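You operate a simulated robot arm through the tools that you are given. There is no shell and no other tool. Be economical: measure what you need, move in short steps, check, and stop when the job is done.

Carry out the task below with a simulated robot arm. There is one attempt and no reset: what you move stays moved.

JOB
Stop the press and shim the pad as the proof card says.
Fine: old shim into the black tray; shut the guard flap and push the work plate home; the stop stays in. Set down upright: brass shim.

It is judged by the outcome, as a careful person would: the job done as asked, and still so three seconds after it is handed in. It fails if anything else is knocked over, pushed out of place, dropped, spilled or broken.

ROBOT AND FRAMES
A 7-joint arm with a fingered hand, fixed in place. Base frame: the origin is at the foot of the arm, x ahead of it, y to its left, z up. Lengths are in m, angles in degrees, forces in N, time in s.
With the tool pointing down near the work surface it reaches from about 0.18 to 0.74 m from the base axis. Its first joint turns from -166.0 to 166.0 degrees. Payload 4 kg.
The tool frame sits at the grasp point between the pads (the TCP): z along the fingers, y along the line on which they close. The tips reach 0.028 m beyond it. The gripper opens to 0.168 m. The gripper's body begins 0.079 m behind the TCP. The gripper is a hand of 4 fingers: y runs from the thumb to the fingers, the wrist lies at [0, 0, -0.249] in the tool frame.
Orientation is that of the tool frame in the base frame, as a unit quaternion [w, x, y, z]. With the fingers straight down and closing along the base's y, the tool's x points along the base's -x, its y along +y and its z along -z.

CONTROLS
- The arm moves only by the tool apply_moves. Its argument "rows" is a list of rows, each a list of 2 entries, a list of its own where there are three numbers: the shift along the tool's x, y, z in m, then the turn, a rotation vector about the tool's x, y, z in degrees. In form: [[[x, y, z], [ax, ay, az]], ...]. A call has 1 to 20 rows; each row shifts and turns the commanded pose from where the row before left it, along the tool's axes as they then stand. Rows are played at 5 a second. More than 0.05 m and 8.6 degrees between two rows, and nothing of the call is played. A pose out of reach is approached as far as the arm can. The call stops where the force on the tool passes 50 N (or 10 N more than at its start, if that is more) or the arm is blocked; 0.2 s more then pass. In this call time passes only in rows, and 0.2 s behind the last. The reply holds the time, the measured pose of the TCP, the force on the tool along the base axes, the opening and the grip force, in the units named above and with some noise, with the torque about the TCP (base axes, N m) and any sound that the robot's microphone picked up.
- Cameras (640 x 400 px; columns grow to the right, rows downward): "scene" is fixed at [0.4021, 0.5009, 1.7325]; the picture's right is [-0.93, 0.37, 0.00], its down [0.35, 0.89, -0.30] and it looks along [-0.11, -0.28, -0.95] (base axes); focal length 310 px, centre (320, 200). "wrist" rides on the gripper at [0.06, -0.06, -0.11] in the tool frame; the picture's right is [0.71, 0.71, 0.00], its down [-0.56, 0.56, -0.61] and it looks along [-0.43, 0.43, 0.79] (tool axes); focal length 265 px, centre (320, 200).
- get_image(camera): a new picture of that camera. No time passes.
- raise_lower(by): slides the trunk up (or, below 0, down) by that many m; the arm rides with it, the base frame stays. It gives what a move gives, with no picture.
- move_fingers(finger1, finger2, finger3, thumb_bend): sets how far each is bent, from 0 (flat) to 1 (curled in); at 0.3 the hand is open as for a grip, at 0.7 the pads meet at the TCP. One left out holds its place. A second passes; each finger stops where it meets its share of the squeeze, and holds until it gets a number again. It is the only way to open and close the hand. It gives what a move gives, with no picture; readings hold the bend of each and the force on the fingers (four entries, about 0 where the hand has none), thumb and palm.
- probe_pixels(camera, pixels): for up to 12 pixels [column, row] of the newest picture of that camera ("zoom" is the newest enlarged one), the place [x, y, z] in the base frame of the surface seen there, good to about 0.002 m. No time passes.
- zoom(camera, box): a new picture of the part [left, top, right, bottom] of that camera's present view, enlarged. No time passes.
- hand_in(): hands the job in; it is judged then, once.

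Keep the steps short. Do not move on a guess: measure, check each grasp and each placing, and mend mistakes. In all there are 80 turns and 34 pictures (those below and enlarged ones count). Leave the gripper open and the arm clear of the work at the hand-in unless told otherwise, and finish with a single line.

The tools are called as name(argument=value, ...) on one line, values as JSON. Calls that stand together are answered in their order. apply_moves: Moves the arm, as the interface text tells. Its arguments: {"type":"object","properties":{"rows":{"type":"array","items":{"type":"array"}}},"required":["rows"]} The other tools are called the same way: raise_lower (by) slides the trunk up or down; move_fingers (finger1, finger2, finger3, thumb_bend) moves the fingers one by one; get_image (camera) takes a picture; probe_pixels (camera, pixels) gives the place of the surface under pixels of a picture; zoom (camera, box) takes an enlarged picture of a part of a camera's view; hand_in () hands the job in.

At the start:

```text
clock: 0.0
tcp_pos: [0.3215, 0.2181, 1.2713]
orientation: [0.001, -0.001, 1.0, 0.0]
wrist_force: [0.7, 0.5, -0.6]
ft_torque: [0.01, 0.04, 0.01]
finger_gap: 0.1679
finger_force: 0.0
shape: jaw
bend: [0.3, 0.3, 0.3, 0.3]
finger forces: [0.1, 0.1, 0.0, 0.0, 0.0, 0.0]
trunk travel left (down, up): [-0.59, 0.0]
```

scene: 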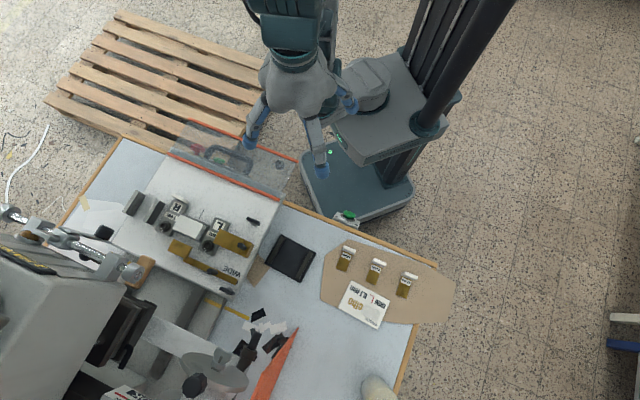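
wrist: 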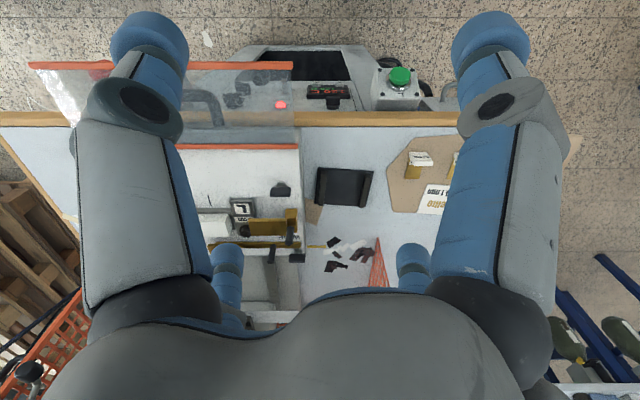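

I start by looking closer: the work plate (columns 100-300, rows 120-300) and the card with the shims (columns 310-460, rows 230-340).

zoom(camera="scene", box=[310, 200, 470, 300])

zoom(camera="scene", box=[100, 170, 292, 290])

zoom(camera="scene", box=[324, 270, 404, 330])

```text
4.00 times, centred on (390, 250) of scene
```

zoom: 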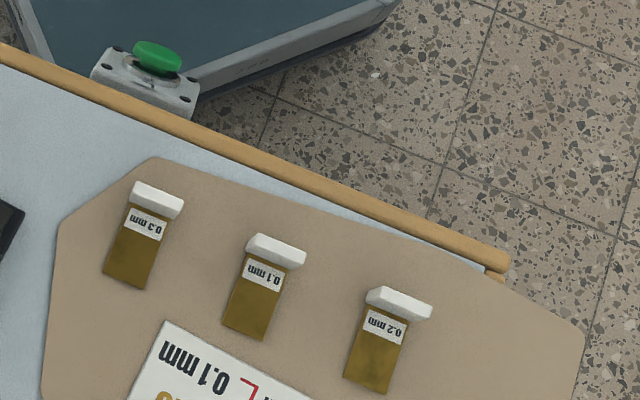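

```text
3.33 times, centred on (196, 230) of scene
```

zoom: 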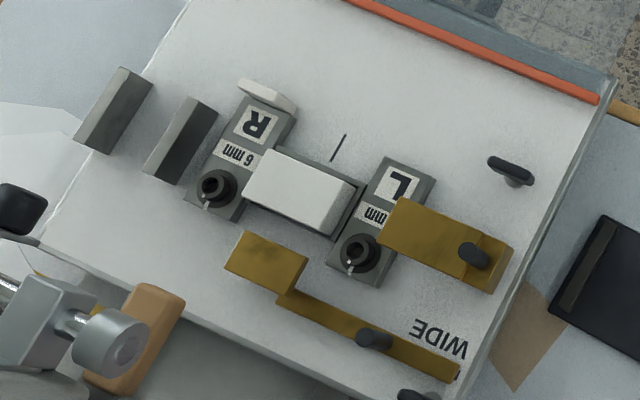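

```text
6.67 times, centred on (364, 300) of scene
```

zoom: 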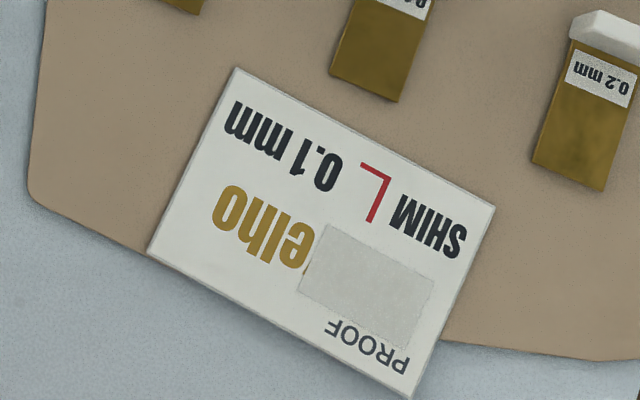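

The card reads "SHIM L 0.1 mm". Next I look for the stop button and the flap from the wrist camera, and at the rest of the press.

zoom(camera="wrist", box=[200, 40, 460, 290])

zoom(camera="scene", box=[0, 190, 320, 400])

zoom(camera="scene", box=[150, 100, 310, 220])

```text
1.60 times, centred on (330, 165) of wrist
```

zoom: 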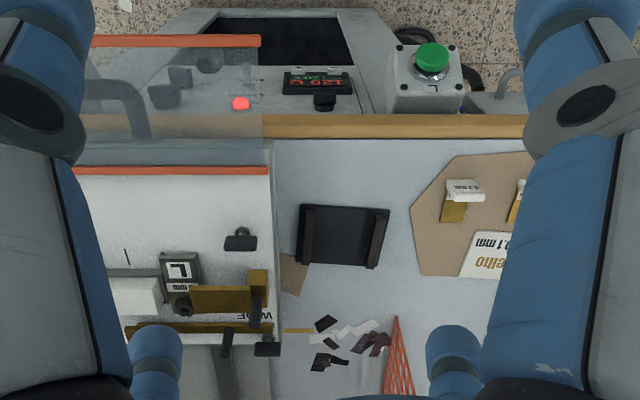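

```text
1.90 times, centred on (160, 295) of scene
```

zoom: 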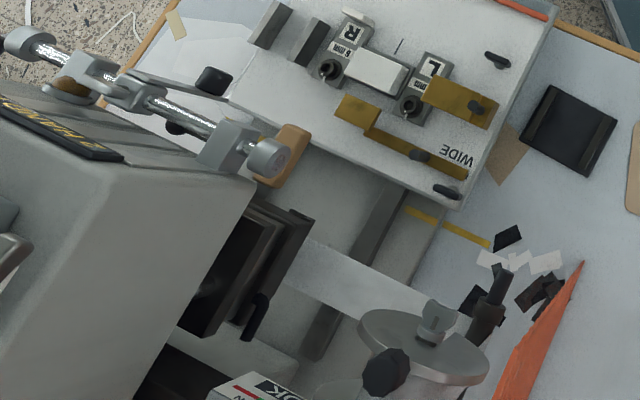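

```text
3.33 times, centred on (230, 160) of scene
```

zoom: 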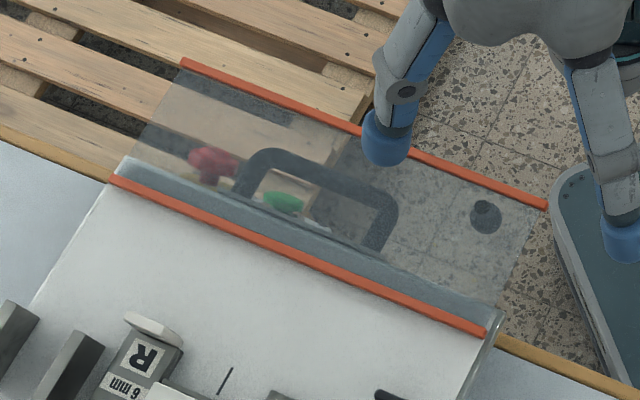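

Red and green buttons lie behind the clear flap at zoom (208,163) and (283,200). I measure the flap, strips, handle and buttons, plus the table parts.

probe_pixels(camera="zoom", pixels=[[190, 66], [540, 201], [118, 182], [480, 327], [270, 155], [385, 225], [205, 163], [283, 202], [430, 200], [484, 215], [255, 200], [150, 330]])

probe_pixels(camera="scene", pixels=[[349, 216], [345, 258], [348, 248], [374, 271], [377, 262], [404, 284], [409, 275], [291, 258], [278, 243], [303, 259], [265, 275], [365, 305]])

probe_pixels(camera="scene", pixels=[[176, 197], [207, 241], [186, 225], [216, 227], [232, 242], [238, 250], [200, 258], [212, 272], [254, 221], [160, 225], [133, 204], [155, 212]])

```text
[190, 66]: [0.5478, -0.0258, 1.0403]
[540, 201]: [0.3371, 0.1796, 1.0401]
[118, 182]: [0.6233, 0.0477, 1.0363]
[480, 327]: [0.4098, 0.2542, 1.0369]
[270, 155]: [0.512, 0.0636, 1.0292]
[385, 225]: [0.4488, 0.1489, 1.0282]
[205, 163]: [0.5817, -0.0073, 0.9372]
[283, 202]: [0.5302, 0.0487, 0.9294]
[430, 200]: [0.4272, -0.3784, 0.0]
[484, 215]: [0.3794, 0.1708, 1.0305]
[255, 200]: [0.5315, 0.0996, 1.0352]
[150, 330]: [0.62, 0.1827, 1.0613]
```

```text
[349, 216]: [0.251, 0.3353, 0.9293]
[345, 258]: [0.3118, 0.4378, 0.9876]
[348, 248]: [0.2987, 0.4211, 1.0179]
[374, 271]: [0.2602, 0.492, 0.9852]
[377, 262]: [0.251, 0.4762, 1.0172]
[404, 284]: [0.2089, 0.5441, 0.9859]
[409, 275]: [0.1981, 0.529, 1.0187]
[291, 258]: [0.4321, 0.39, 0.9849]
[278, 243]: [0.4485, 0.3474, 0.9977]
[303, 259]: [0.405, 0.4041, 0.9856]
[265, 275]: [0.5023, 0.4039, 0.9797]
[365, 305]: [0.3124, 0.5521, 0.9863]
```

```text
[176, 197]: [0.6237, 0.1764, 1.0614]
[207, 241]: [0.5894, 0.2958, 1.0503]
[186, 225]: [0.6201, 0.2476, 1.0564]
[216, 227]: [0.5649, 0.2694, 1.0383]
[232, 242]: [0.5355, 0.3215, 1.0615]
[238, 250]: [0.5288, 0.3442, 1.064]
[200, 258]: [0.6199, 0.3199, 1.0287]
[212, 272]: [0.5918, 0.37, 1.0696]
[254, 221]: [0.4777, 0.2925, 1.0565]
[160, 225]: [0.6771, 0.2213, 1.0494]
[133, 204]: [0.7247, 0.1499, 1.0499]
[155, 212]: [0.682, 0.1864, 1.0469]
```

The flap lies open, flat at z≈1.04, out toward the robot. I look closer at the control panel and buttons from the wrist camera.

zoom(camera="wrist", box=[260, 55, 450, 130])

zoom(camera="wrist", box=[20, 50, 300, 200])

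```text
3.37 times, centred on (355, 92) of wrist
```

zoom: 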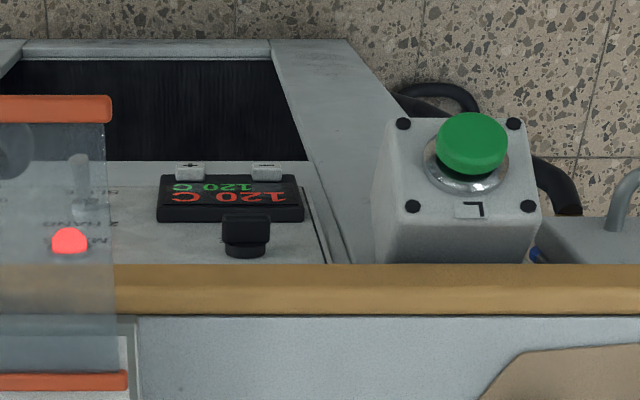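

```text
2.29 times, centred on (160, 125) of wrist
```

zoom: 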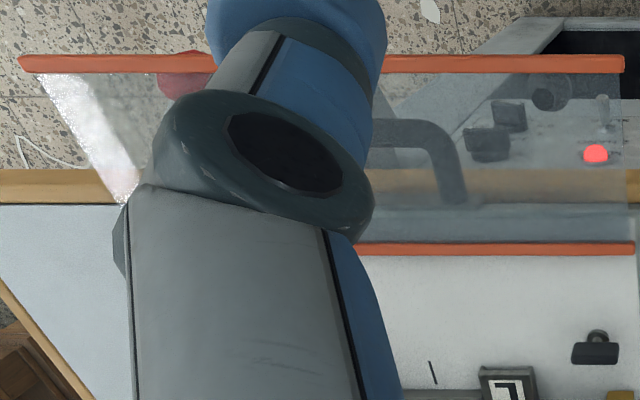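

Two-hand green buttons (L box at the side, another near the red) are not to be touched; the red mushroom at about (0.58,-0.007,0.937) is the stop. I move over the floor in front, high, to see it clear of the flap.

apply_moves(rows=[[[0, -0.045, 0], [0, 0, 0]], [[0, -0.045, 0], [0, 0, 0]], [[0, -0.045, 0], [0, 0, 0]], [[0, -0.045, 0], [0, 0, 0]], [[-0.01, -0.045, 0.01], [0, 0, 0]], [[-0.01, -0.045, 0.02], [0, 0, 0]], [[-0.01, -0.045, 0.02], [0, 0, 0]], [[-0.01, -0.045, 0.02], [0, 0, 0]], [[-0.01, -0.045, 0.02], [0, 0, 0]], [[-0.01, 0, 0.02], [0, 0, 0]]])

get_image(camera="wrist")

```text
refused: row 6 steps farther than a row can; nothing moved
```

```text
23 pictures are left
```

wrist: 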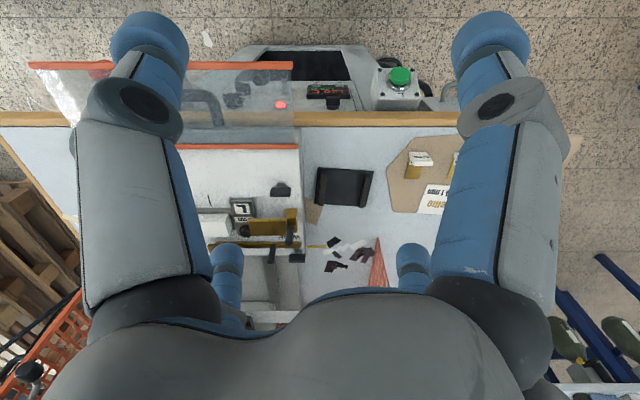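

The last row steps were slightly too long; I repeat with shorter rows.

apply_moves(rows=[[[0, -0.04, 0], [0, 0, 0]], [[0, -0.04, 0], [0, 0, 0]], [[0, -0.04, 0], [0, 0, 0]], [[0, -0.04, 0], [0, 0, 0]], [[-0.01, -0.04, 0.01], [0, 0, 0]], [[-0.01, -0.04, 0.02], [0, 0, 0]], [[-0.01, -0.04, 0.02], [0, 0, 0]], [[-0.01, -0.04, 0.02], [0, 0, 0]], [[-0.01, -0.04, 0.02], [0, 0, 0]], [[-0.01, -0.03, 0.02], [0, 0, 0]]])

get_image(camera="wrist")

```text
clock: 2.2
tcp_pos: [0.3851, -0.1766, 1.1595]
orientation: [0.0, -0.001, 1.0, -0.001]
wrist_force: [0.2, 0.0, 0.2]
ft_torque: [0.03, -0.01, 0.01]
finger_gap: 0.1679
finger_force: 0.1
shape: jaw
bend: [0.3, 0.3, 0.3, 0.3]
finger forces: [0.0, 0.1, 0.0, 0.1, 0.0, 0.0]
trunk travel left (down, up): [-0.59, 0.0]
```

```text
22 pictures are left
```

wrist: 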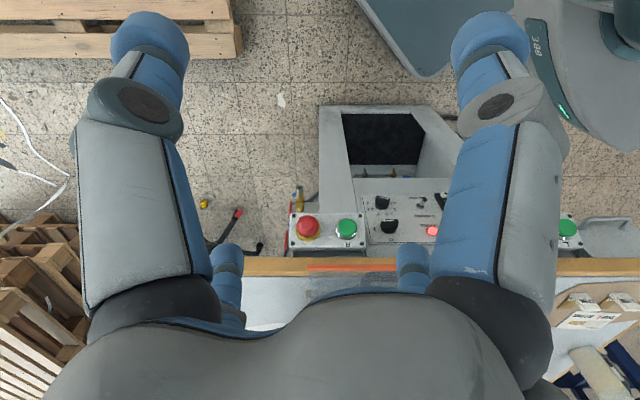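

Now the red mushroom (307,226) and green R button (347,228) are clear in view. I measure them and the front strip.

probe_pixels(camera="wrist", pixels=[[307, 224], [300, 226], [315, 226], [307, 218], [347, 226], [293, 242], [325, 242], [310, 267], [390, 267], [432, 231], [360, 245], [300, 259]])

zoom(camera="wrist", box=[270, 180, 450, 290])

```text
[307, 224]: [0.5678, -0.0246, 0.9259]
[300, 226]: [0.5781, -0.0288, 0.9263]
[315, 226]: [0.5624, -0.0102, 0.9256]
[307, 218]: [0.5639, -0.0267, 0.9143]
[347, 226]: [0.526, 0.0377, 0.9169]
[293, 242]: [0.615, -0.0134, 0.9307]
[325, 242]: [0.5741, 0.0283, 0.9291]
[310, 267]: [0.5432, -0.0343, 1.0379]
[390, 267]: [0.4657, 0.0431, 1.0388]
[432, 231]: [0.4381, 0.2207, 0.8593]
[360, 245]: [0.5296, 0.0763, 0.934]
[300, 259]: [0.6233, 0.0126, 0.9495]
```

```text
3.56 times, centred on (360, 235) of wrist
```

zoom: 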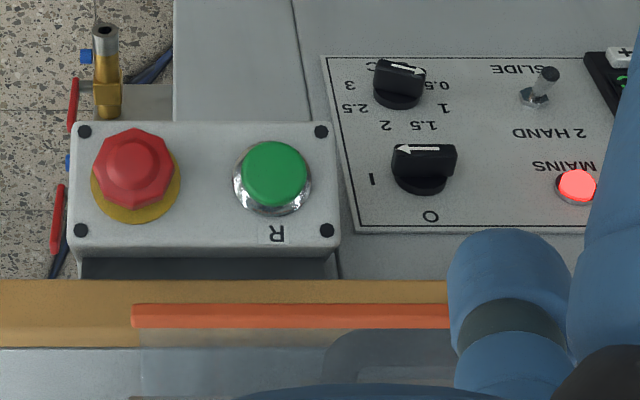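

The box face looks tilted toward the operator. I probe its face to get the pressing direction.

probe_pixels(camera="zoom", pixels=[[110, 130], [215, 132], [300, 138], [215, 240], [305, 240], [110, 240], [135, 150], [135, 180], [115, 165], [155, 165], [330, 165], [75, 200]])

```text
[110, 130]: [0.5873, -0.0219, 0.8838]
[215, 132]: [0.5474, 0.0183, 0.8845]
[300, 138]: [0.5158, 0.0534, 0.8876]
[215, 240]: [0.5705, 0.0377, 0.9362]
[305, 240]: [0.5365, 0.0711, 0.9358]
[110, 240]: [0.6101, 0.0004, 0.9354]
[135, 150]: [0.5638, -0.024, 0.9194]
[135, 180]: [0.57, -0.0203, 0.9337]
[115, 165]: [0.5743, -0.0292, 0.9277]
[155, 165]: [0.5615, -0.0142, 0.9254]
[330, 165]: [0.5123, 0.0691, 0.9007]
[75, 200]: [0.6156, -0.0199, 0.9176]
```

The face leans 60°, so the press direction is about (0.62,0.60,-0.50) at the mushroom centre (0.567,-0.022,0.926). I close the fingers to a point, then tilt the tool 60° in place.

move_fingers(finger1=0.7, finger2=0.7, finger3=0.7, thumb_bend=0.7)

apply_moves(rows=[[[0, 0, 0], [-5.2, -5.4, 0]], [[0, 0, 0], [-5.2, -5.4, 0]], [[0, 0, 0], [-5.2, -5.4, 0]], [[0, 0, 0], [-5.2, -5.4, 0]], [[0, 0, 0], [-5.2, -5.4, 0]], [[0, 0, 0], [-5.2, -5.4, 0]], [[0, 0, 0], [-5.2, -5.4, 0]], [[0, 0, 0], [-5.2, -5.4, 0]]])

get_image(camera="wrist")

```text
clock: 3.2
tcp_pos: [0.3857, -0.1755, 1.1613]
orientation: [0.0, 0.0, 1.0, 0.0]
wrist_force: [0.9, 0.9, -0.6]
ft_torque: [0.03, 0.0, 0.0]
finger_gap: 0.0016
finger_force: 0.0
shape: fingers
bend: [0.69, 0.69, 0.69, 0.69]
finger forces: [0.1, 0.0, 0.0, 0.0, 0.0, 0.1]
trunk travel left (down, up): [-0.59, 0.0]
```

```text
clock: 5.0
tcp_pos: [0.4174, -0.2142, 1.1728]
orientation: [0.319, -0.017, 0.919, 0.231]
wrist_force: [-0.1, -1.0, 1.0]
ft_torque: [-0.02, 0.02, 0.02]
finger_gap: 0.0017
finger_force: 0.0
shape: fingers
bend: [0.69, 0.69, 0.69, 0.69]
finger forces: [0.0, 0.0, 0.0, 0.0, 0.1, 0.1]
out of reach, approached as far as the arm can: row 1, 2, 3
trunk travel left (down, up): [-0.59, 0.0]
```

```text
20 pictures are left
```

wrist: 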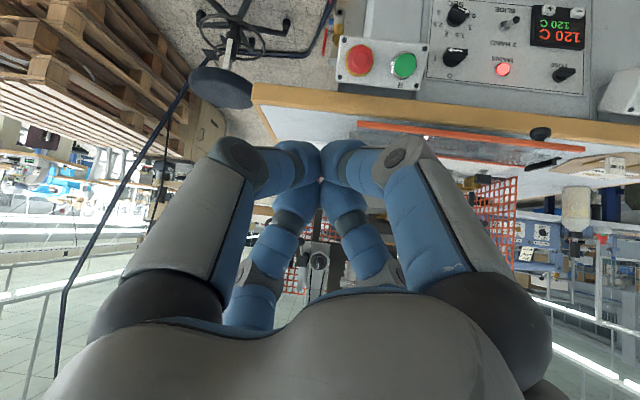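

The tilt stopped near 46° (reach limit up high). I move down toward a standoff in front of the mushroom, watching the measured pose.

apply_moves(rows=[[[0.0124, 0.004, 0.033], [0, 0, 0]], [[0.0124, 0.004, 0.033], [0, 0, 0]], [[0.0124, 0.004, 0.033], [0, 0, 0]], [[0.0124, 0.004, 0.033], [0, 0, 0]]])

```text
clock: 6.0
tcp_pos: [0.4535, -0.1325, 1.0573]
orientation: [0.318, -0.019, 0.919, 0.23]
wrist_force: [-0.2, -0.5, 0.6]
ft_torque: [-0.01, 0.03, -0.02]
finger_gap: 0.0017
finger_force: 0.1
shape: fingers
bend: [0.69, 0.69, 0.69, 0.69]
finger forces: [0.0, 0.1, 0.1, 0.0, 0.1, 0.0]
trunk travel left (down, up): [-0.59, 0.0]
```

Good: the pose follows. Now I add the rest of the tilt in two rows.

apply_moves(rows=[[[0, 0, 0], [-6.2, -3.6, 0]], [[0, 0, 0], [-6.2, -3.6, 0]]])

```text
clock: 6.6
tcp_pos: [0.4536, -0.1349, 1.056]
orientation: [0.371, -0.037, 0.868, 0.329]
wrist_force: [-0.1, 0.3, 0.6]
ft_torque: [-0.01, -0.04, 0.02]
finger_gap: 0.0014
finger_force: 0.0
shape: fingers
bend: [0.69, 0.69, 0.69, 0.69]
finger forces: [0.1, 0.0, 0.1, 0.0, 0.0, 0.1]
trunk travel left (down, up): [-0.59, 0.0]
```

Pointing is right. I align with the mushroom and stop about 5 cm short.

apply_moves(rows=[[[0.0124, -0.0086, 0.01], [0, 0, 0]], [[0.0124, -0.0086, 0.02], [0, 0, 0]], [[0, 0, 0.03], [0, 0, 0]], [[0, 0, 0.03], [0, 0, 0]], [[0, 0, 0.03], [0, 0, 0]]])

get_image(camera="wrist")

```text
clock: 7.8
tcp_pos: [0.512, -0.0712, 0.9686]
orientation: [0.37, -0.037, 0.868, 0.329]
wrist_force: [0.2, 0.0, 0.4]
ft_torque: [0.01, -0.04, -0.02]
finger_gap: 0.0015
finger_force: 0.1
shape: fingers
bend: [0.69, 0.69, 0.69, 0.69]
finger forces: [0.0, 0.0, 0.0, 0.0, 0.1, 0.0]
trunk travel left (down, up): [-0.59, 0.0]
```

```text
19 pictures are left
```

wrist: 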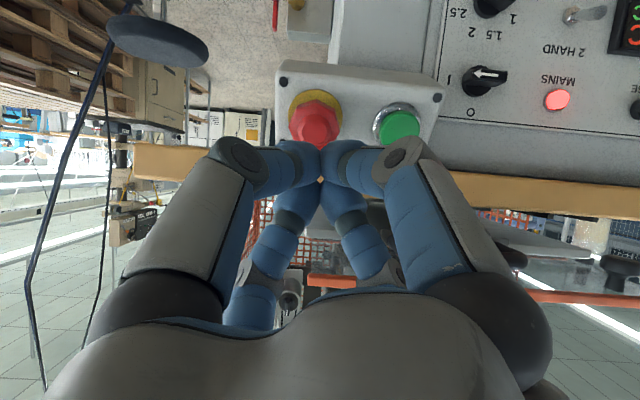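

Aligned within 3 mm. I advance most of the gap, then in small steps until contact and a click.

apply_moves(rows=[[[-0.002, -0.002, 0.02], [0, 0, 0]], [[0, 0, 0.02], [0, 0, 0]], [[0, 0, 0.008], [0, 0, 0]], [[0, 0, 0.004], [0, 0, 0]], [[0, 0, 0.004], [0, 0, 0]], [[0, 0, 0.003], [0, 0, 0]], [[0, 0, 0.003], [0, 0, 0]]])

```text
clock: 9.4
tcp_pos: [0.5521, -0.0377, 0.94]
orientation: [0.371, -0.036, 0.868, 0.328]
wrist_force: [-3.1, -2.5, 1.5]
ft_torque: [-0.01, 0.04, 0.02]
finger_gap: 0.0013
finger_force: 3.8
shape: fingers
bend: [0.69, 0.69, 0.69, 0.69]
finger forces: [0.0, 0.0, 0.0, 0.0, 7.1, 0.0]
trunk travel left (down, up): [-0.59, 0.0]
```

Contact (about 4 N). I press further in 3 mm steps.

apply_moves(rows=[[[0, 0, 0.003], [0, 0, 0]], [[0, 0, 0.003], [0, 0, 0]], [[0, 0, 0.003], [0, 0, 0]], [[0, 0, 0.003], [0, 0, 0]]])

```text
clock: 10.4
tcp_pos: [0.5567, -0.0356, 0.936]
orientation: [0.374, -0.034, 0.867, 0.327]
wrist_force: [-34.1, -28.1, 25.2]
ft_torque: [-0.17, 0.24, 0.02]
finger_gap: 0.0003
finger_force: 32.0
shape: fingers
bend: [0.68, 0.69, 0.69, 0.73]
finger forces: [14.6, 9.8, 0.0, 0.0, 39.0, 0.1]
trunk travel left (down, up): [-0.59, 0.0]
stopped in row 4: the force on the tool passed its limit at 53 N (the readings are from after the stop); the commanded pose is now the measured one
```

The button went in about 6 mm and met a hard stop at 53 N. I back off 6 cm and check whether it stayed in and the mains light changed.

apply_moves(rows=[[[0, 0, -0.02], [0, 0, 0]], [[0, 0, -0.02], [0, 0, 0]], [[0, 0, -0.02], [0, 0, 0]]])

get_image(camera="wrist")

```text
clock: 11.2
tcp_pos: [0.5221, -0.0683, 0.9641]
orientation: [0.371, -0.036, 0.868, 0.327]
wrist_force: [-0.5, 0.2, -0.7]
ft_torque: [-0.02, 0.0, 0.03]
finger_gap: 0.001
finger_force: 0.2
shape: fingers
bend: [0.69, 0.69, 0.69, 0.69]
finger forces: [0.0, 0.0, 0.0, 0.0, 0.1, 0.0]
trunk travel left (down, up): [-0.59, 0.0]
```

```text
18 pictures are left
```

wrist: 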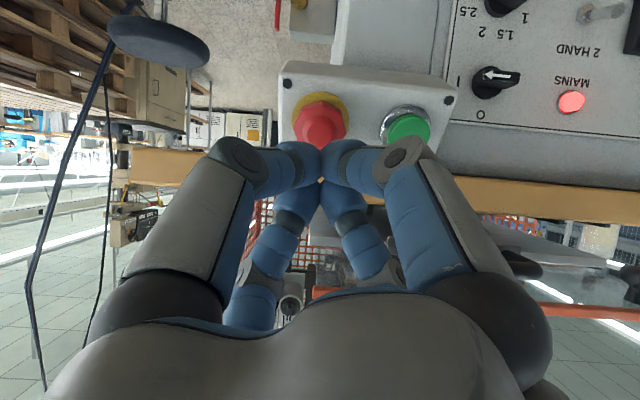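

The MAINS lamp now looks duller. I measure the mushroom height above the box face (before: 33 mm; green 18 mm).

probe_pixels(camera="wrist", pixels=[[320, 125], [312, 122], [330, 122], [320, 132], [408, 128], [365, 85], [440, 95], [300, 80], [360, 120]])

zoom(camera="wrist", box=[270, 0, 640, 160])

```text
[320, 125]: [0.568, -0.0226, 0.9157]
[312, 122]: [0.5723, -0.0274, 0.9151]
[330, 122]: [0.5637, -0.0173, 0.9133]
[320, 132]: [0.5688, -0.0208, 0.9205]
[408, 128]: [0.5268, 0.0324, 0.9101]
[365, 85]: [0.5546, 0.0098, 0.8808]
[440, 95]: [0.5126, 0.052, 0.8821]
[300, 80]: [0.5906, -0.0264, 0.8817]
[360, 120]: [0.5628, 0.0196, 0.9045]
```

```text
1.73 times, centred on (455, 80) of wrist
```

zoom: 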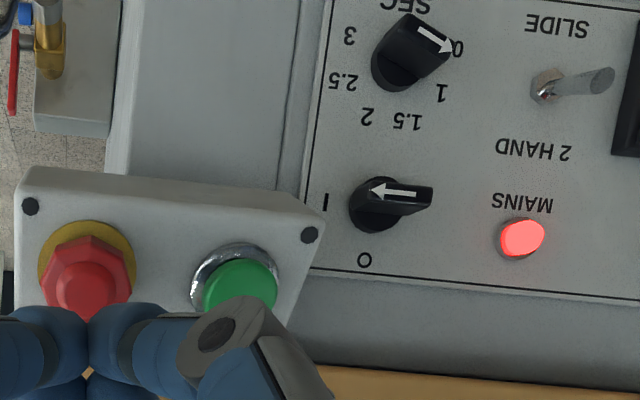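

The mushroom is 6 mm lower and stays in: latched. I retreat along the tool axis, set the tool upright again, and open the hand.

apply_moves(rows=[[[0, 0, -0.04], [0, 0, 0]], [[0, 0, -0.04], [0, 0, 0]], [[0, 0, -0.04], [0, 0, 0]], [[0, 0, -0.04], [0, 0, 0]], [[0, 0, 0], [4.9, 5.55, 0.54]], [[0, 0, 0], [4.9, 5.55, 0.54]], [[0, 0, 0], [4.9, 5.55, 0.54]], [[0, 0, 0], [4.9, 5.55, 0.54]], [[0, 0, 0], [4.9, 5.55, 0.54]], [[0, 0, 0], [4.9, 5.55, 0.54]], [[0, 0, 0], [4.9, 5.55, 0.54]], [[0, 0, 0], [4.9, 5.55, 0.54]], [[0, 0, -0.045], [0, 0, 0]], [[0, 0, -0.045], [0, 0, 0]], [[0, 0, -0.045], [0, 0, 0]], [[0, 0, -0.045], [0, 0, 0]]])

move_fingers(finger1=0.3, finger2=0.3, finger3=0.3, thumb_bend=0.3)

```text
clock: 14.6
tcp_pos: [0.4233, -0.1624, 1.2238]
orientation: [0.0, -0.001, 1.0, 0.001]
wrist_force: [-0.2, 0.5, 0.6]
ft_torque: [0.04, -0.02, 0.03]
finger_gap: 0.0014
finger_force: 0.0
shape: fingers
bend: [0.69, 0.69, 0.69, 0.69]
finger forces: [0.0, 0.0, 0.0, 0.0, 0.1, 0.0]
trunk travel left (down, up): [-0.59, 0.0]
```

```text
clock: 15.6
tcp_pos: [0.4247, -0.1631, 1.224]
orientation: [0.0, 0.0, 1.0, 0.0]
wrist_force: [-0.1, 1.0, -0.6]
ft_torque: [0.0, -0.03, -0.02]
finger_gap: 0.1167
finger_force: 0.1
shape: fingers
bend: [0.3, 0.3, 0.3, 0.3]
finger forces: [0.1, 0.1, 0.0, 0.0, 0.0, 0.0]
trunk travel left (down, up): [-0.59, 0.0]
```

Now I move over the plate for a close look.

apply_moves(rows=[[[-0.0035, 0.041, 0], [0, 0, 0]], [[-0.0035, 0.041, 0], [0, 0, 0]], [[-0.0035, 0.041, 0], [0, 0, 0]], [[-0.0035, 0.041, 0], [0, 0, 0]], [[-0.0035, 0.041, 0], [0, 0, 0]], [[-0.0035, 0.041, 0], [0, 0, 0]], [[-0.0035, 0.041, 0], [0, 0, 0]], [[-0.0035, 0.041, 0], [0, 0, 0]], [[-0.0035, 0.041, 0], [0, 0, 0]], [[-0.0035, 0.041, 0], [0, 0, 0]]])

get_image(camera="wrist")

```text
clock: 17.8
tcp_pos: [0.4576, 0.2499, 1.2244]
orientation: [0.0, 0.0, 1.0, 0.0]
wrist_force: [-0.5, 0.7, 0.1]
ft_torque: [-0.01, 0.02, -0.03]
finger_gap: 0.1168
finger_force: 0.1
shape: fingers
bend: [0.3, 0.3, 0.3, 0.3]
finger forces: [0.0, 0.1, 0.0, 0.0, 0.1, 0.0]
trunk travel left (down, up): [-0.59, 0.0]
```

```text
16 pictures are left
```

wrist: 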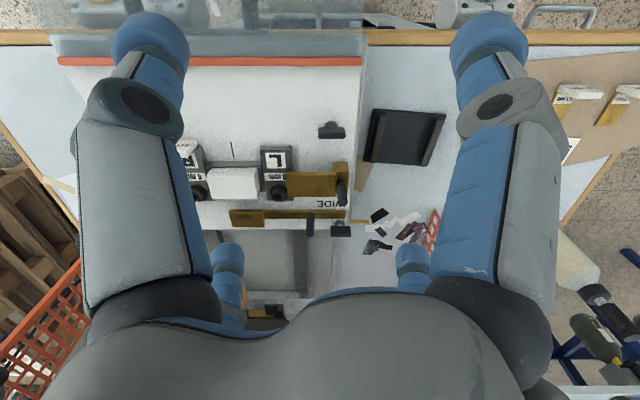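

I zoom on the pad area (columns 170-370, rows 110-245).

zoom(camera="wrist", box=[170, 115, 370, 240])

```text
3.20 times, centred on (270, 178) of wrist
```

zoom: 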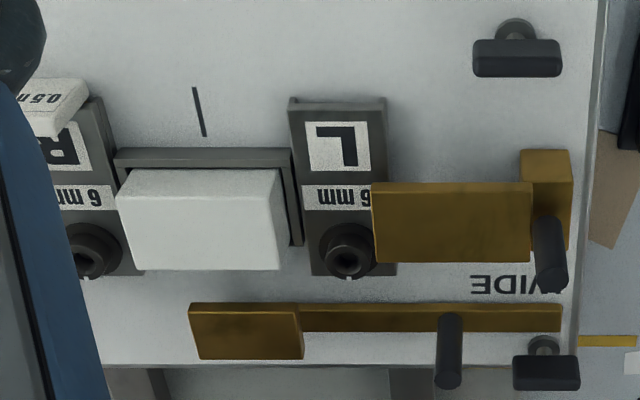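

The R block holds a white-handled shim marked "0.5 m..": the old one, while the card wants 0.1 mm at L. I check the new shims' shape and the R shim again.

zoom(camera="wrist", box=[540, 70, 640, 170])

probe_pixels(camera="zoom", pixels=[[200, 70], [180, 120], [175, 160], [140, 200], [480, 90], [440, 140], [420, 190], [400, 220]])

zoom(camera="scene", box=[150, 180, 230, 230])

```text
4.00 times, centred on (590, 120) of wrist
```

zoom: 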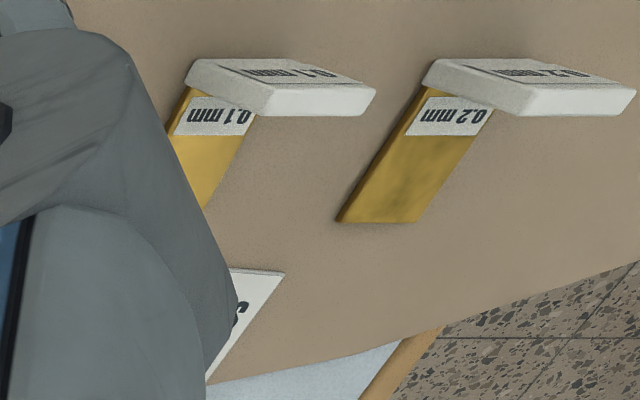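

```text
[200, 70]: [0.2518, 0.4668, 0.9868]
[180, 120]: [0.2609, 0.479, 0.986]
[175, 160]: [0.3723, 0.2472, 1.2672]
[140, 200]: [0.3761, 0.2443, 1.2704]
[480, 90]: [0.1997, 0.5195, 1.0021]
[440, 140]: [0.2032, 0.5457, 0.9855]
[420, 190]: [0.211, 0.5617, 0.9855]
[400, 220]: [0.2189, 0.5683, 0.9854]
```

```text
8.00 times, centred on (190, 205) of scene
```

zoom: 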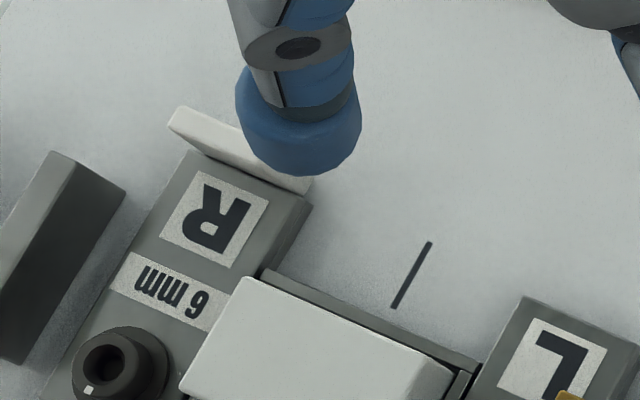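

So each shim is a flat brass strip with an upright white handle plate, sliding flat into the block's front end. I measure the R handle, both block fronts, and the 0.1 mm shim precisely.

probe_pixels(camera="zoom", pixels=[[180, 112], [225, 145], [300, 188], [195, 160], [300, 210], [160, 215], [280, 250], [525, 302], [500, 350], [632, 350], [540, 250], [430, 243]])

probe_pixels(camera="scene", pixels=[[372.5, 260], [385.5, 264.5], [379, 263], [366.5, 279.5], [374.5, 283.8], [370, 281], [371.5, 269], [380.5, 273], [376, 267], [372.3, 261.8], [385.3, 266.8], [377, 257]])

probe_pixels(camera="scene", pixels=[[175.5, 196], [183, 200.5], [179, 198], [217, 217], [225.5, 222], [221, 219.5], [219, 232], [208, 235], [300, 238], [275, 264], [313, 248], [292, 277]])

```text
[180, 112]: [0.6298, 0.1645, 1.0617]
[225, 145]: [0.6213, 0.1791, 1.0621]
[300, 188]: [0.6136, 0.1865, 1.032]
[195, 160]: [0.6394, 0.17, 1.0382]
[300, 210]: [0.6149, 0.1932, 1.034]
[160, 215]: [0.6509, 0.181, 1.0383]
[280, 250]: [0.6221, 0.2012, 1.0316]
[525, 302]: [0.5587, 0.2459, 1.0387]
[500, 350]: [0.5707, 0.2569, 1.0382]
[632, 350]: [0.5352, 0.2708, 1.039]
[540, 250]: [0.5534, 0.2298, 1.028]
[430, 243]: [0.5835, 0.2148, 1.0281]
```

```text
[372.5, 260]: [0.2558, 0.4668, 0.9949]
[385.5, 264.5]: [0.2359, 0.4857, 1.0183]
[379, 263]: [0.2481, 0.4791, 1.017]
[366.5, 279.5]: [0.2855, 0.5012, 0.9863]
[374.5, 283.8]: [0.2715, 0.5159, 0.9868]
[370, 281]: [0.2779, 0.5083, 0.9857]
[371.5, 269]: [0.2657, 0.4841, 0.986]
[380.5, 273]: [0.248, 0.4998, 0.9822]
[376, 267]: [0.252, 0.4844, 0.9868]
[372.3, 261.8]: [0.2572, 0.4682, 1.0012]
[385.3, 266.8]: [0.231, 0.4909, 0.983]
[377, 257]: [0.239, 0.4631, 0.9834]
```

```text
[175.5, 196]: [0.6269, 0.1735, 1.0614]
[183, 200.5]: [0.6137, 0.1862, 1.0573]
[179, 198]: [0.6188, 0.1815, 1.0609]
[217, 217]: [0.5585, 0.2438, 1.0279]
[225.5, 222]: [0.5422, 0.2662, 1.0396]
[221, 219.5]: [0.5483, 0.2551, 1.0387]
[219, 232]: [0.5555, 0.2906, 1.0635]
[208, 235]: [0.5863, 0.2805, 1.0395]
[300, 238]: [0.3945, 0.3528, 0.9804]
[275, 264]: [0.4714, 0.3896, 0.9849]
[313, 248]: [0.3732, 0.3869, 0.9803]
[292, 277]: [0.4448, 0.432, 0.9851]
```

Geometry: plate axes h=(0.70,0.714) (toward the press) and e=(-0.714,0.70). R handle centre ≈(0.621,0.176), top z 1.062; L slot is 0.111 m along e from it. 0.1 mm handle ≈(0.247,0.477). I yaw the tool so it closes along h, and test which finger opposes the thumb.

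apply_moves(rows=[[[0, 0, 0], [0, 0, 7.4]], [[0, 0, 0], [0, 0, 7.4]], [[0, 0, 0], [0, 0, 7.4]], [[0, 0, 0], [0, 0, 7.4]], [[0, 0, 0], [0, 0, 7.4]], [[0, 0, 0], [0, 0, 7.4]]])

move_fingers(finger1=0.0, finger2=0.52, finger3=0.0, thumb_bend=0.52)

get_image(camera="wrist")

```text
clock: 19.2
tcp_pos: [0.4586, 0.2484, 1.2247]
orientation: [0.0, 0.378, 0.926, 0.001]
wrist_force: [0.7, 0.1, 0.3]
ft_torque: [0.01, -0.03, -0.02]
finger_gap: 0.1169
finger_force: 0.0
shape: fingers
bend: [0.3, 0.3, 0.3, 0.3]
finger forces: [0.1, 0.0, 0.0, 0.1, 0.1, 0.1]
trunk travel left (down, up): [-0.59, 0.0]
```

```text
clock: 20.2
tcp_pos: [0.4576, 0.2496, 1.2263]
orientation: [0.001, 0.378, 0.926, 0.001]
wrist_force: [-0.2, 0.7, -0.4]
ft_torque: [-0.03, 0.01, 0.02]
finger_gap: 0.1224
finger_force: 0.1
shape: fingers
bend: [0.0, 0.52, 0.0, 0.52]
finger forces: [0.1, 0.0, 0.0, 0.1, 0.0, 0.1]
trunk travel left (down, up): [-0.59, 0.0]
```

```text
12 pictures are left
```

wrist: 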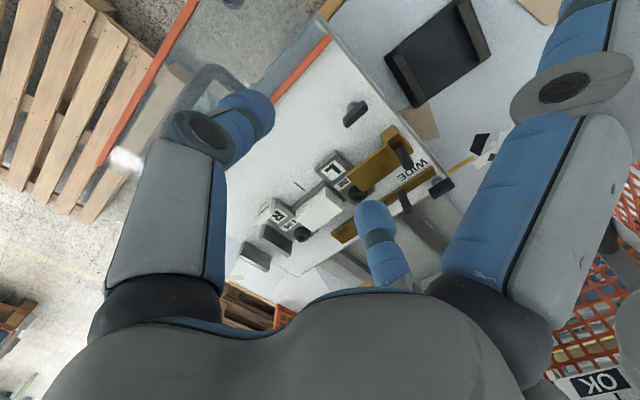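

The cross layout is clear: finger2 opposes the thumb. I measure where the fingertips are: thumb (240,105), finger2 (375,215), side finger (595,20), and the knob and handle on R.

probe_pixels(camera="wrist", pixels=[[245, 95], [265, 115], [240, 130], [375, 205], [365, 220], [380, 235], [585, 20], [600, 3], [560, 55], [302, 235], [273, 213], [283, 205]])

zoom(camera="wrist", box=[230, 140, 390, 240])

```text
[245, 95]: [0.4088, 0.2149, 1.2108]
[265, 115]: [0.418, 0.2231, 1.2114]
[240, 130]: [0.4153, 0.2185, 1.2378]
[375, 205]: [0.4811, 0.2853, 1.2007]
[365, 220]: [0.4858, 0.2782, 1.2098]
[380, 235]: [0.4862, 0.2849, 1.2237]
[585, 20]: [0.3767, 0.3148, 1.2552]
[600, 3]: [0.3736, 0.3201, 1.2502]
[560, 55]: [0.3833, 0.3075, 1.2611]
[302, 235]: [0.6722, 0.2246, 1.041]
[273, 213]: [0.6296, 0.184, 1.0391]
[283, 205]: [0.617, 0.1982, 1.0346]
```

```text
4.00 times, centred on (310, 190) of wrist
```

zoom: 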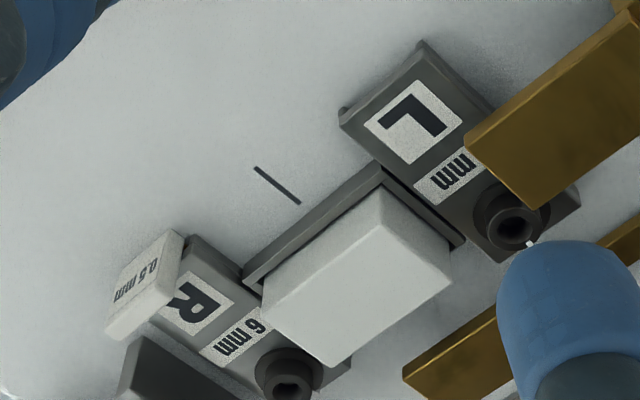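

Side fingers at 0 stay above the TCP: clear. I probe the R handle, knobs, and L front in this close view.

probe_pixels(camera="zoom", pixels=[[150, 270], [172, 235], [118, 325], [180, 245], [160, 310], [285, 352], [512, 195], [345, 108], [423, 44], [470, 145], [560, 100], [150, 350]])

```text
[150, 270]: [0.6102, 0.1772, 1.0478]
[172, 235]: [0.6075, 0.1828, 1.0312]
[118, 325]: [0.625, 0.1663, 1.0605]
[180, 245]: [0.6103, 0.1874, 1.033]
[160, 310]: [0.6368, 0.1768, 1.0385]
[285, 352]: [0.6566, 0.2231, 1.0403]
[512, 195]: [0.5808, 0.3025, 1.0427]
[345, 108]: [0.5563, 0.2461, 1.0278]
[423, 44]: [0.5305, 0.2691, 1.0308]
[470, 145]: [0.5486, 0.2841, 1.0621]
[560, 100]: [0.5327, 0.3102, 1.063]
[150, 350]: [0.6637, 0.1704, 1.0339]
```

I set the pinch narrower (0.58) and check where the press's silver rod and head are before moving near.

move_fingers(finger2=0.58, thumb_bend=0.58)

probe_pixels(camera="scene", pixels=[[140, 262], [128, 268], [110, 255], [75, 240], [105, 232], [60, 260], [110, 290], [20, 300], [180, 380], [225, 365]])

```text
clock: 21.2
tcp_pos: [0.4583, 0.2494, 1.2258]
orientation: [0.0, 0.378, 0.926, 0.001]
wrist_force: [0.1, 0.3, 0.5]
ft_torque: [0.03, -0.06, 0.01]
finger_gap: 0.1191
finger_force: 0.1
shape: fingers
bend: [0.0, 0.57, 0.0, 0.57]
finger forces: [0.0, 0.0, 0.0, 0.1, 0.0, 0.0]
trunk travel left (down, up): [-0.59, 0.0]
```

```text
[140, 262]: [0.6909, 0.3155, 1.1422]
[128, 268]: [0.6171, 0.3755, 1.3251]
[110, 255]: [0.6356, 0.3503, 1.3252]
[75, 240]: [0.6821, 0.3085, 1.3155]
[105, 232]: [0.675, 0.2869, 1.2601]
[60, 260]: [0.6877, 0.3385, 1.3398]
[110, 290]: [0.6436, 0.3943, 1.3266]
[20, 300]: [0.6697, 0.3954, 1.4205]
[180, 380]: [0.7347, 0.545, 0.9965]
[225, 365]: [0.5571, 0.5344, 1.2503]
```

The press rod is at z 1.26, h≈0.68, so I lean the hand 12° toward the robot for clearance, then move above the R handle with tips near z 1.075.

apply_moves(rows=[[[0, 0, 0], [-6, 0, 0]], [[0, 0, 0], [-6, 0, 0]], [[-0.028, 0.0046, 0.0224], [0, 0, 0]], [[-0.028, 0.0046, 0.0224], [0, 0, 0]], [[-0.028, 0.0046, 0.0224], [0, 0, 0]], [[-0.028, 0.0046, 0.0224], [0, 0, 0]], [[-0.028, 0.0046, 0.0224], [0, 0, 0]], [[-0.028, 0.0046, 0.0224], [0, 0, 0]]])

zoom(camera="wrist", box=[170, 40, 490, 290])

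```text
clock: 23.0
tcp_pos: [0.6202, 0.1729, 1.1024]
orientation: [0.04, 0.375, 0.921, 0.098]
wrist_force: [0.3, 0.5, 0.0]
ft_torque: [-0.01, 0.02, 0.0]
finger_gap: 0.1194
finger_force: 0.0
shape: fingers
bend: [0.0, 0.57, 0.0, 0.57]
finger forces: [0.1, 0.0, 0.0, 0.0, 0.1, 0.1]
trunk travel left (down, up): [-0.59, 0.0]
```

```text
1.60 times, centred on (330, 165) of wrist
```

zoom: 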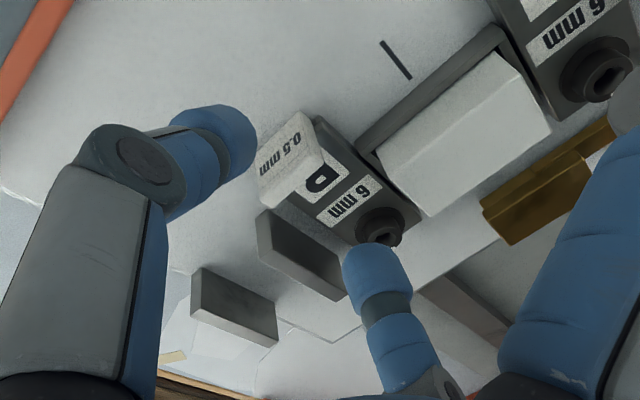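

I measure the handle edges and both fingertips in this view.

probe_pixels(camera="zoom", pixels=[[285, 145], [265, 195], [310, 170], [320, 160], [290, 200], [275, 205], [303, 120], [250, 150], [245, 120], [370, 250], [390, 255], [378, 225]])

```text
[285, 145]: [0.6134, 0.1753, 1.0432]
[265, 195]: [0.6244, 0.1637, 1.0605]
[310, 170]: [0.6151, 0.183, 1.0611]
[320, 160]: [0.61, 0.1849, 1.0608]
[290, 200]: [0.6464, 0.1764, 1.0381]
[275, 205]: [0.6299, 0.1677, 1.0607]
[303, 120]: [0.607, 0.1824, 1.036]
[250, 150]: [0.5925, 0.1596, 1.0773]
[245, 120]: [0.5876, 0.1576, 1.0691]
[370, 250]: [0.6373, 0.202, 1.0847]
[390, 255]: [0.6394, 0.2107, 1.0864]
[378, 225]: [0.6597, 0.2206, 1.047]
```

Handle centre h≈0.558, e≈-0.32; tips straddle it. I go down 33 mm with a 5 mm shift toward the robot.

apply_moves(rows=[[[0, -0.004, 0.0105], [0, 0, 0]], [[0, -0.004, 0.0105], [0, 0, 0]], [[0, -0.0038, 0.0103], [0, 0, 0]]])

move_fingers(finger2=0.72, thumb_bend=0.72)

```text
clock: 23.8
tcp_pos: [0.6132, 0.1665, 1.0696]
orientation: [0.041, 0.376, 0.92, 0.099]
wrist_force: [-1.0, -2.4, 15.2]
ft_torque: [-0.42, 0.38, 0.02]
finger_gap: 0.1185
finger_force: 7.6
shape: fingers
bend: [0.0, 0.57, 0.0, 0.58]
finger forces: [0.0, 0.0, 0.0, 0.0, 14.8, 0.0]
trunk travel left (down, up): [-0.59, 0.0]
```

```text
clock: 24.8
tcp_pos: [0.6152, 0.1688, 1.0687]
orientation: [0.04, 0.376, 0.921, 0.097]
wrist_force: [-0.4, 0.5, 0.1]
ft_torque: [0.0, 0.03, -0.02]
finger_gap: 0.1134
finger_force: 4.6
shape: fingers
bend: [0.0, 0.68, 0.0, 0.7]
finger forces: [0.0, 4.6, 0.0, 0.0, 4.4, 0.0]
trunk travel left (down, up): [-0.59, 0.0]
```

Pinched (4.5 N each side). I pull straight out along -h in 1 cm rows, 2 cm first, and read the force.

apply_moves(rows=[[[0, -0.0098, -0.0021], [0, 0, 0]], [[0, -0.0098, -0.0021], [0, 0, 0]]])

zoom(camera="wrist", box=[210, 80, 450, 230])

```text
clock: 25.4
tcp_pos: [0.6006, 0.1521, 1.0667]
orientation: [0.04, 0.375, 0.921, 0.097]
wrist_force: [-1.2, -0.1, -0.5]
ft_torque: [-0.01, 0.02, -0.04]
finger_gap: 0.1134
finger_force: 4.4
shape: fingers
bend: [0.0, 0.68, 0.0, 0.7]
finger forces: [0.0, 4.3, 0.1, 0.1, 4.4, 0.0]
trunk travel left (down, up): [-0.59, 0.0]
```

```text
2.67 times, centred on (330, 155) of wrist
```

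zoom: 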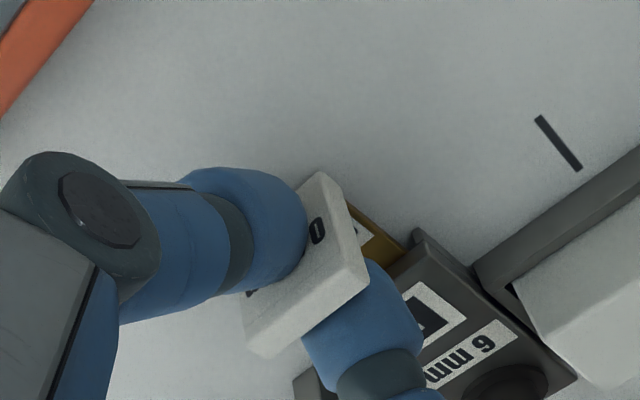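

The shim slides out cleanly. I pull 4.5 cm more, then lift 9 cm and check.

apply_moves(rows=[[[0, -0.0147, -0.0036], [0, 0, 0]], [[0, -0.0147, -0.0036], [0, 0, 0]], [[0, -0.0147, -0.0032], [0, 0, 0]], [[0, 0.0042, -0.0196], [0, 0, 0]], [[0, 0.0062, -0.0293], [0, 0, 0]], [[0, 0.0083, -0.0391], [0, 0, 0]]])

zoom(camera="wrist", box=[170, 40, 490, 240])

```text
clock: 26.8
tcp_pos: [0.5666, 0.1209, 1.1602]
orientation: [0.04, 0.376, 0.921, 0.096]
wrist_force: [1.0, 0.3, -1.3]
ft_torque: [-0.01, 0.03, 0.04]
finger_gap: 0.1131
finger_force: 4.3
shape: fingers
bend: [0.0, 0.68, 0.0, 0.7]
finger forces: [0.0, 4.2, 0.0, 0.0, 4.2, 0.1]
trunk travel left (down, up): [-0.59, 0.0]
```

```text
2.00 times, centred on (330, 140) of wrist
```

zoom: 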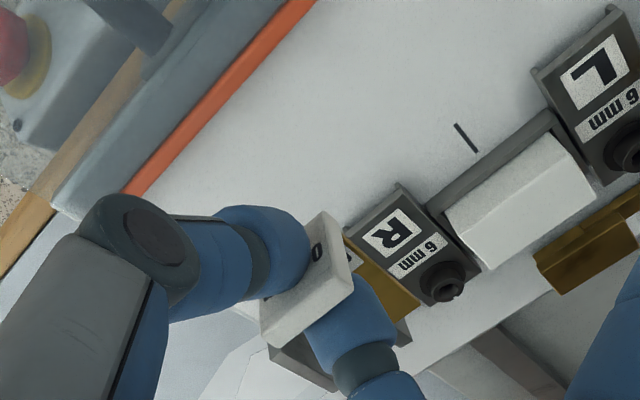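

The shim is held. I check its attitude: handle and brass points.

probe_pixels(camera="zoom", pixels=[[390, 295], [405, 310], [370, 270], [360, 258], [320, 225], [340, 280], [290, 325], [315, 250]])

probe_pixels(camera="scene", pixels=[[270, 245], [272, 258], [290, 245], [285, 265], [300, 262], [305, 256], [302, 270], [297, 279], [282, 237], [314, 247], [267, 263], [262, 268]])

```text
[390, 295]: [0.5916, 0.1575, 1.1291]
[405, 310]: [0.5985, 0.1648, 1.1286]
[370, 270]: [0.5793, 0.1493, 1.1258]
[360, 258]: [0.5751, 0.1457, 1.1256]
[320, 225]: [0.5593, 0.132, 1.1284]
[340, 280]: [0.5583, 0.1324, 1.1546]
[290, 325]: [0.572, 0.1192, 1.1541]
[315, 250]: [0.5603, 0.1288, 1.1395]
```

```text
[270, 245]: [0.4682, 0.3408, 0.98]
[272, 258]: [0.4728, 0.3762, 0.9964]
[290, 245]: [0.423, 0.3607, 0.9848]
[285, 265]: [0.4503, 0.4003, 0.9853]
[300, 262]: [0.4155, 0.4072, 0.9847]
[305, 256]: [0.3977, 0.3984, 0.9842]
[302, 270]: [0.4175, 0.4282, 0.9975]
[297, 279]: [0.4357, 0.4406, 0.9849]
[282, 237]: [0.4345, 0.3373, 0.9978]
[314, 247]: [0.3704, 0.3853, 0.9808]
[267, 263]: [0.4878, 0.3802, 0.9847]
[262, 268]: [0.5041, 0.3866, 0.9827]
```

Brass tip is pitched up about 6°, otherwise good. The tray's inner floor spans e -0.07..-0.002, h 0.54..0.62 at z 0.985. I carry the shim over it at this height and take out the 6° pitch.

apply_moves(rows=[[[0.0406, 0.0102, 0.0022], [0, 0, 0]], [[0.0406, 0.0102, 0.0022], [0, 0, 0]], [[0.0406, 0.0102, 0.0022], [0, 0, 0]], [[0.0406, 0.0102, 0.0022], [0, 0, 0]], [[0.0406, 0.0102, 0.0022], [0, 0, 0]], [[0.0406, 0.0102, 0.0022], [0, 0, 0]], [[0.0406, 0.0102, 0.0022], [0, 0, 0]], [[0, 0, 0], [5, 0, 0]]])

```text
clock: 28.6
tcp_pos: [0.4179, 0.3724, 1.1556]
orientation: [0.023, 0.377, 0.924, 0.057]
wrist_force: [0.5, -0.4, -0.7]
ft_torque: [-0.06, -0.02, -0.01]
finger_gap: 0.1131
finger_force: 4.0
shape: fingers
bend: [0.0, 0.68, 0.0, 0.7]
finger forces: [0.0, 3.9, 0.0, 0.0, 4.0, 0.1]
trunk travel left (down, up): [-0.59, 0.0]
```

Above the tray. I lower 11.5 cm, then in fine steps until touch.

apply_moves(rows=[[[0, -0.0037, 0.0295], [0, 0, 0]], [[0, -0.0037, 0.0295], [0, 0, 0]], [[0, -0.0037, 0.0295], [0, 0, 0]], [[0, -0.0032, 0.026], [0, 0, 0]]])

zoom(camera="wrist", box=[170, 40, 490, 240])

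```text
clock: 29.6
tcp_pos: [0.4159, 0.3729, 1.0437]
orientation: [0.023, 0.376, 0.924, 0.057]
wrist_force: [0.7, -0.1, 0.0]
ft_torque: [-0.03, 0.01, -0.01]
finger_gap: 0.1131
finger_force: 3.4
shape: fingers
bend: [0.0, 0.68, 0.0, 0.7]
finger forces: [0.1, 3.8, 0.0, 0.1, 3.7, 0.0]
trunk travel left (down, up): [-0.59, 0.0]
```

```text
2.00 times, centred on (330, 140) of wrist
```

zoom: 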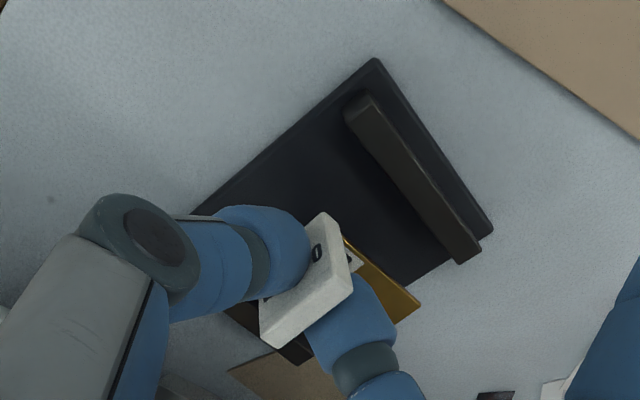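

It looks near the far and left rims; part of that is parallax. I measure.

probe_pixels(camera="zoom", pixels=[[405, 300], [415, 302], [320, 225], [345, 285], [275, 338], [400, 280], [440, 258], [375, 75], [205, 210], [465, 255], [300, 355], [360, 105]])

```text
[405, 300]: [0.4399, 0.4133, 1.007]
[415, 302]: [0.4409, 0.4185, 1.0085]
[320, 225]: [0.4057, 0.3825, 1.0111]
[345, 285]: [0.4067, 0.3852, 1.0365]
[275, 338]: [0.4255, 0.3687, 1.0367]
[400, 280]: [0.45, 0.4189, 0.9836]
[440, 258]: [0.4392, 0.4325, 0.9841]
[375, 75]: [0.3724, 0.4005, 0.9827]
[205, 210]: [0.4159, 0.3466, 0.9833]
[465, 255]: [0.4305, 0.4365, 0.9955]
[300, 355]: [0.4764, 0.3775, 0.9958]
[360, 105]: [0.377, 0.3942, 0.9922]
```

The shim lies inside the tray outline (h 0.554–0.608 against 0.54–0.617). I shift 5 mm back and lower in small steps until light contact.

apply_moves(rows=[[[0, -0.0055, 0.0054], [0, 0, 0]], [[0, -0.0007, 0.006], [0, 0, 0]], [[0, -0.0003, 0.003], [0, 0, 0]], [[0, -0.0003, 0.002], [0, 0, 0]]])

```text
clock: 30.6
tcp_pos: [0.4123, 0.3709, 1.0281]
orientation: [0.024, 0.375, 0.925, 0.06]
wrist_force: [5.4, 15.8, 28.0]
ft_torque: [-2.73, -1.98, 1.54]
finger_gap: 0.1132
finger_force: 19.2
shape: fingers
bend: [0.0, 0.68, 0.0, 0.7]
finger forces: [0.0, 3.8, 30.6, 0.1, 3.8, 0.0]
trunk travel left (down, up): [-0.59, 0.0]
```

Finger3 (flat, on the plate side) pressed on the black knob of the work plate at about (0.48,0.28). I lift 8 mm, roll 5° so that finger rises, and check.

apply_moves(rows=[[[0, 0.001, -0.008], [0, 0, 0]], [[0.002, 0, 0], [0, -5, 0]]])

get_image(camera="scene")

```text
clock: 31.2
tcp_pos: [0.4148, 0.3686, 1.0305]
orientation: [0.065, 0.381, 0.922, 0.037]
wrist_force: [13.6, 8.0, -8.8]
ft_torque: [0.53, 0.98, 1.69]
finger_gap: 0.1133
finger_force: 11.0
shape: fingers
bend: [0.0, 0.68, 0.08, 0.7]
finger forces: [0.0, 3.8, 14.1, 0.1, 3.7, 0.1]
trunk travel left (down, up): [-0.59, 0.0]
```

```text
6 pictures are left
```

scene: 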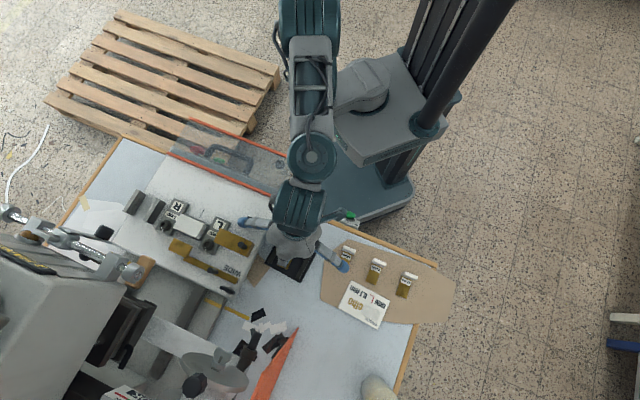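

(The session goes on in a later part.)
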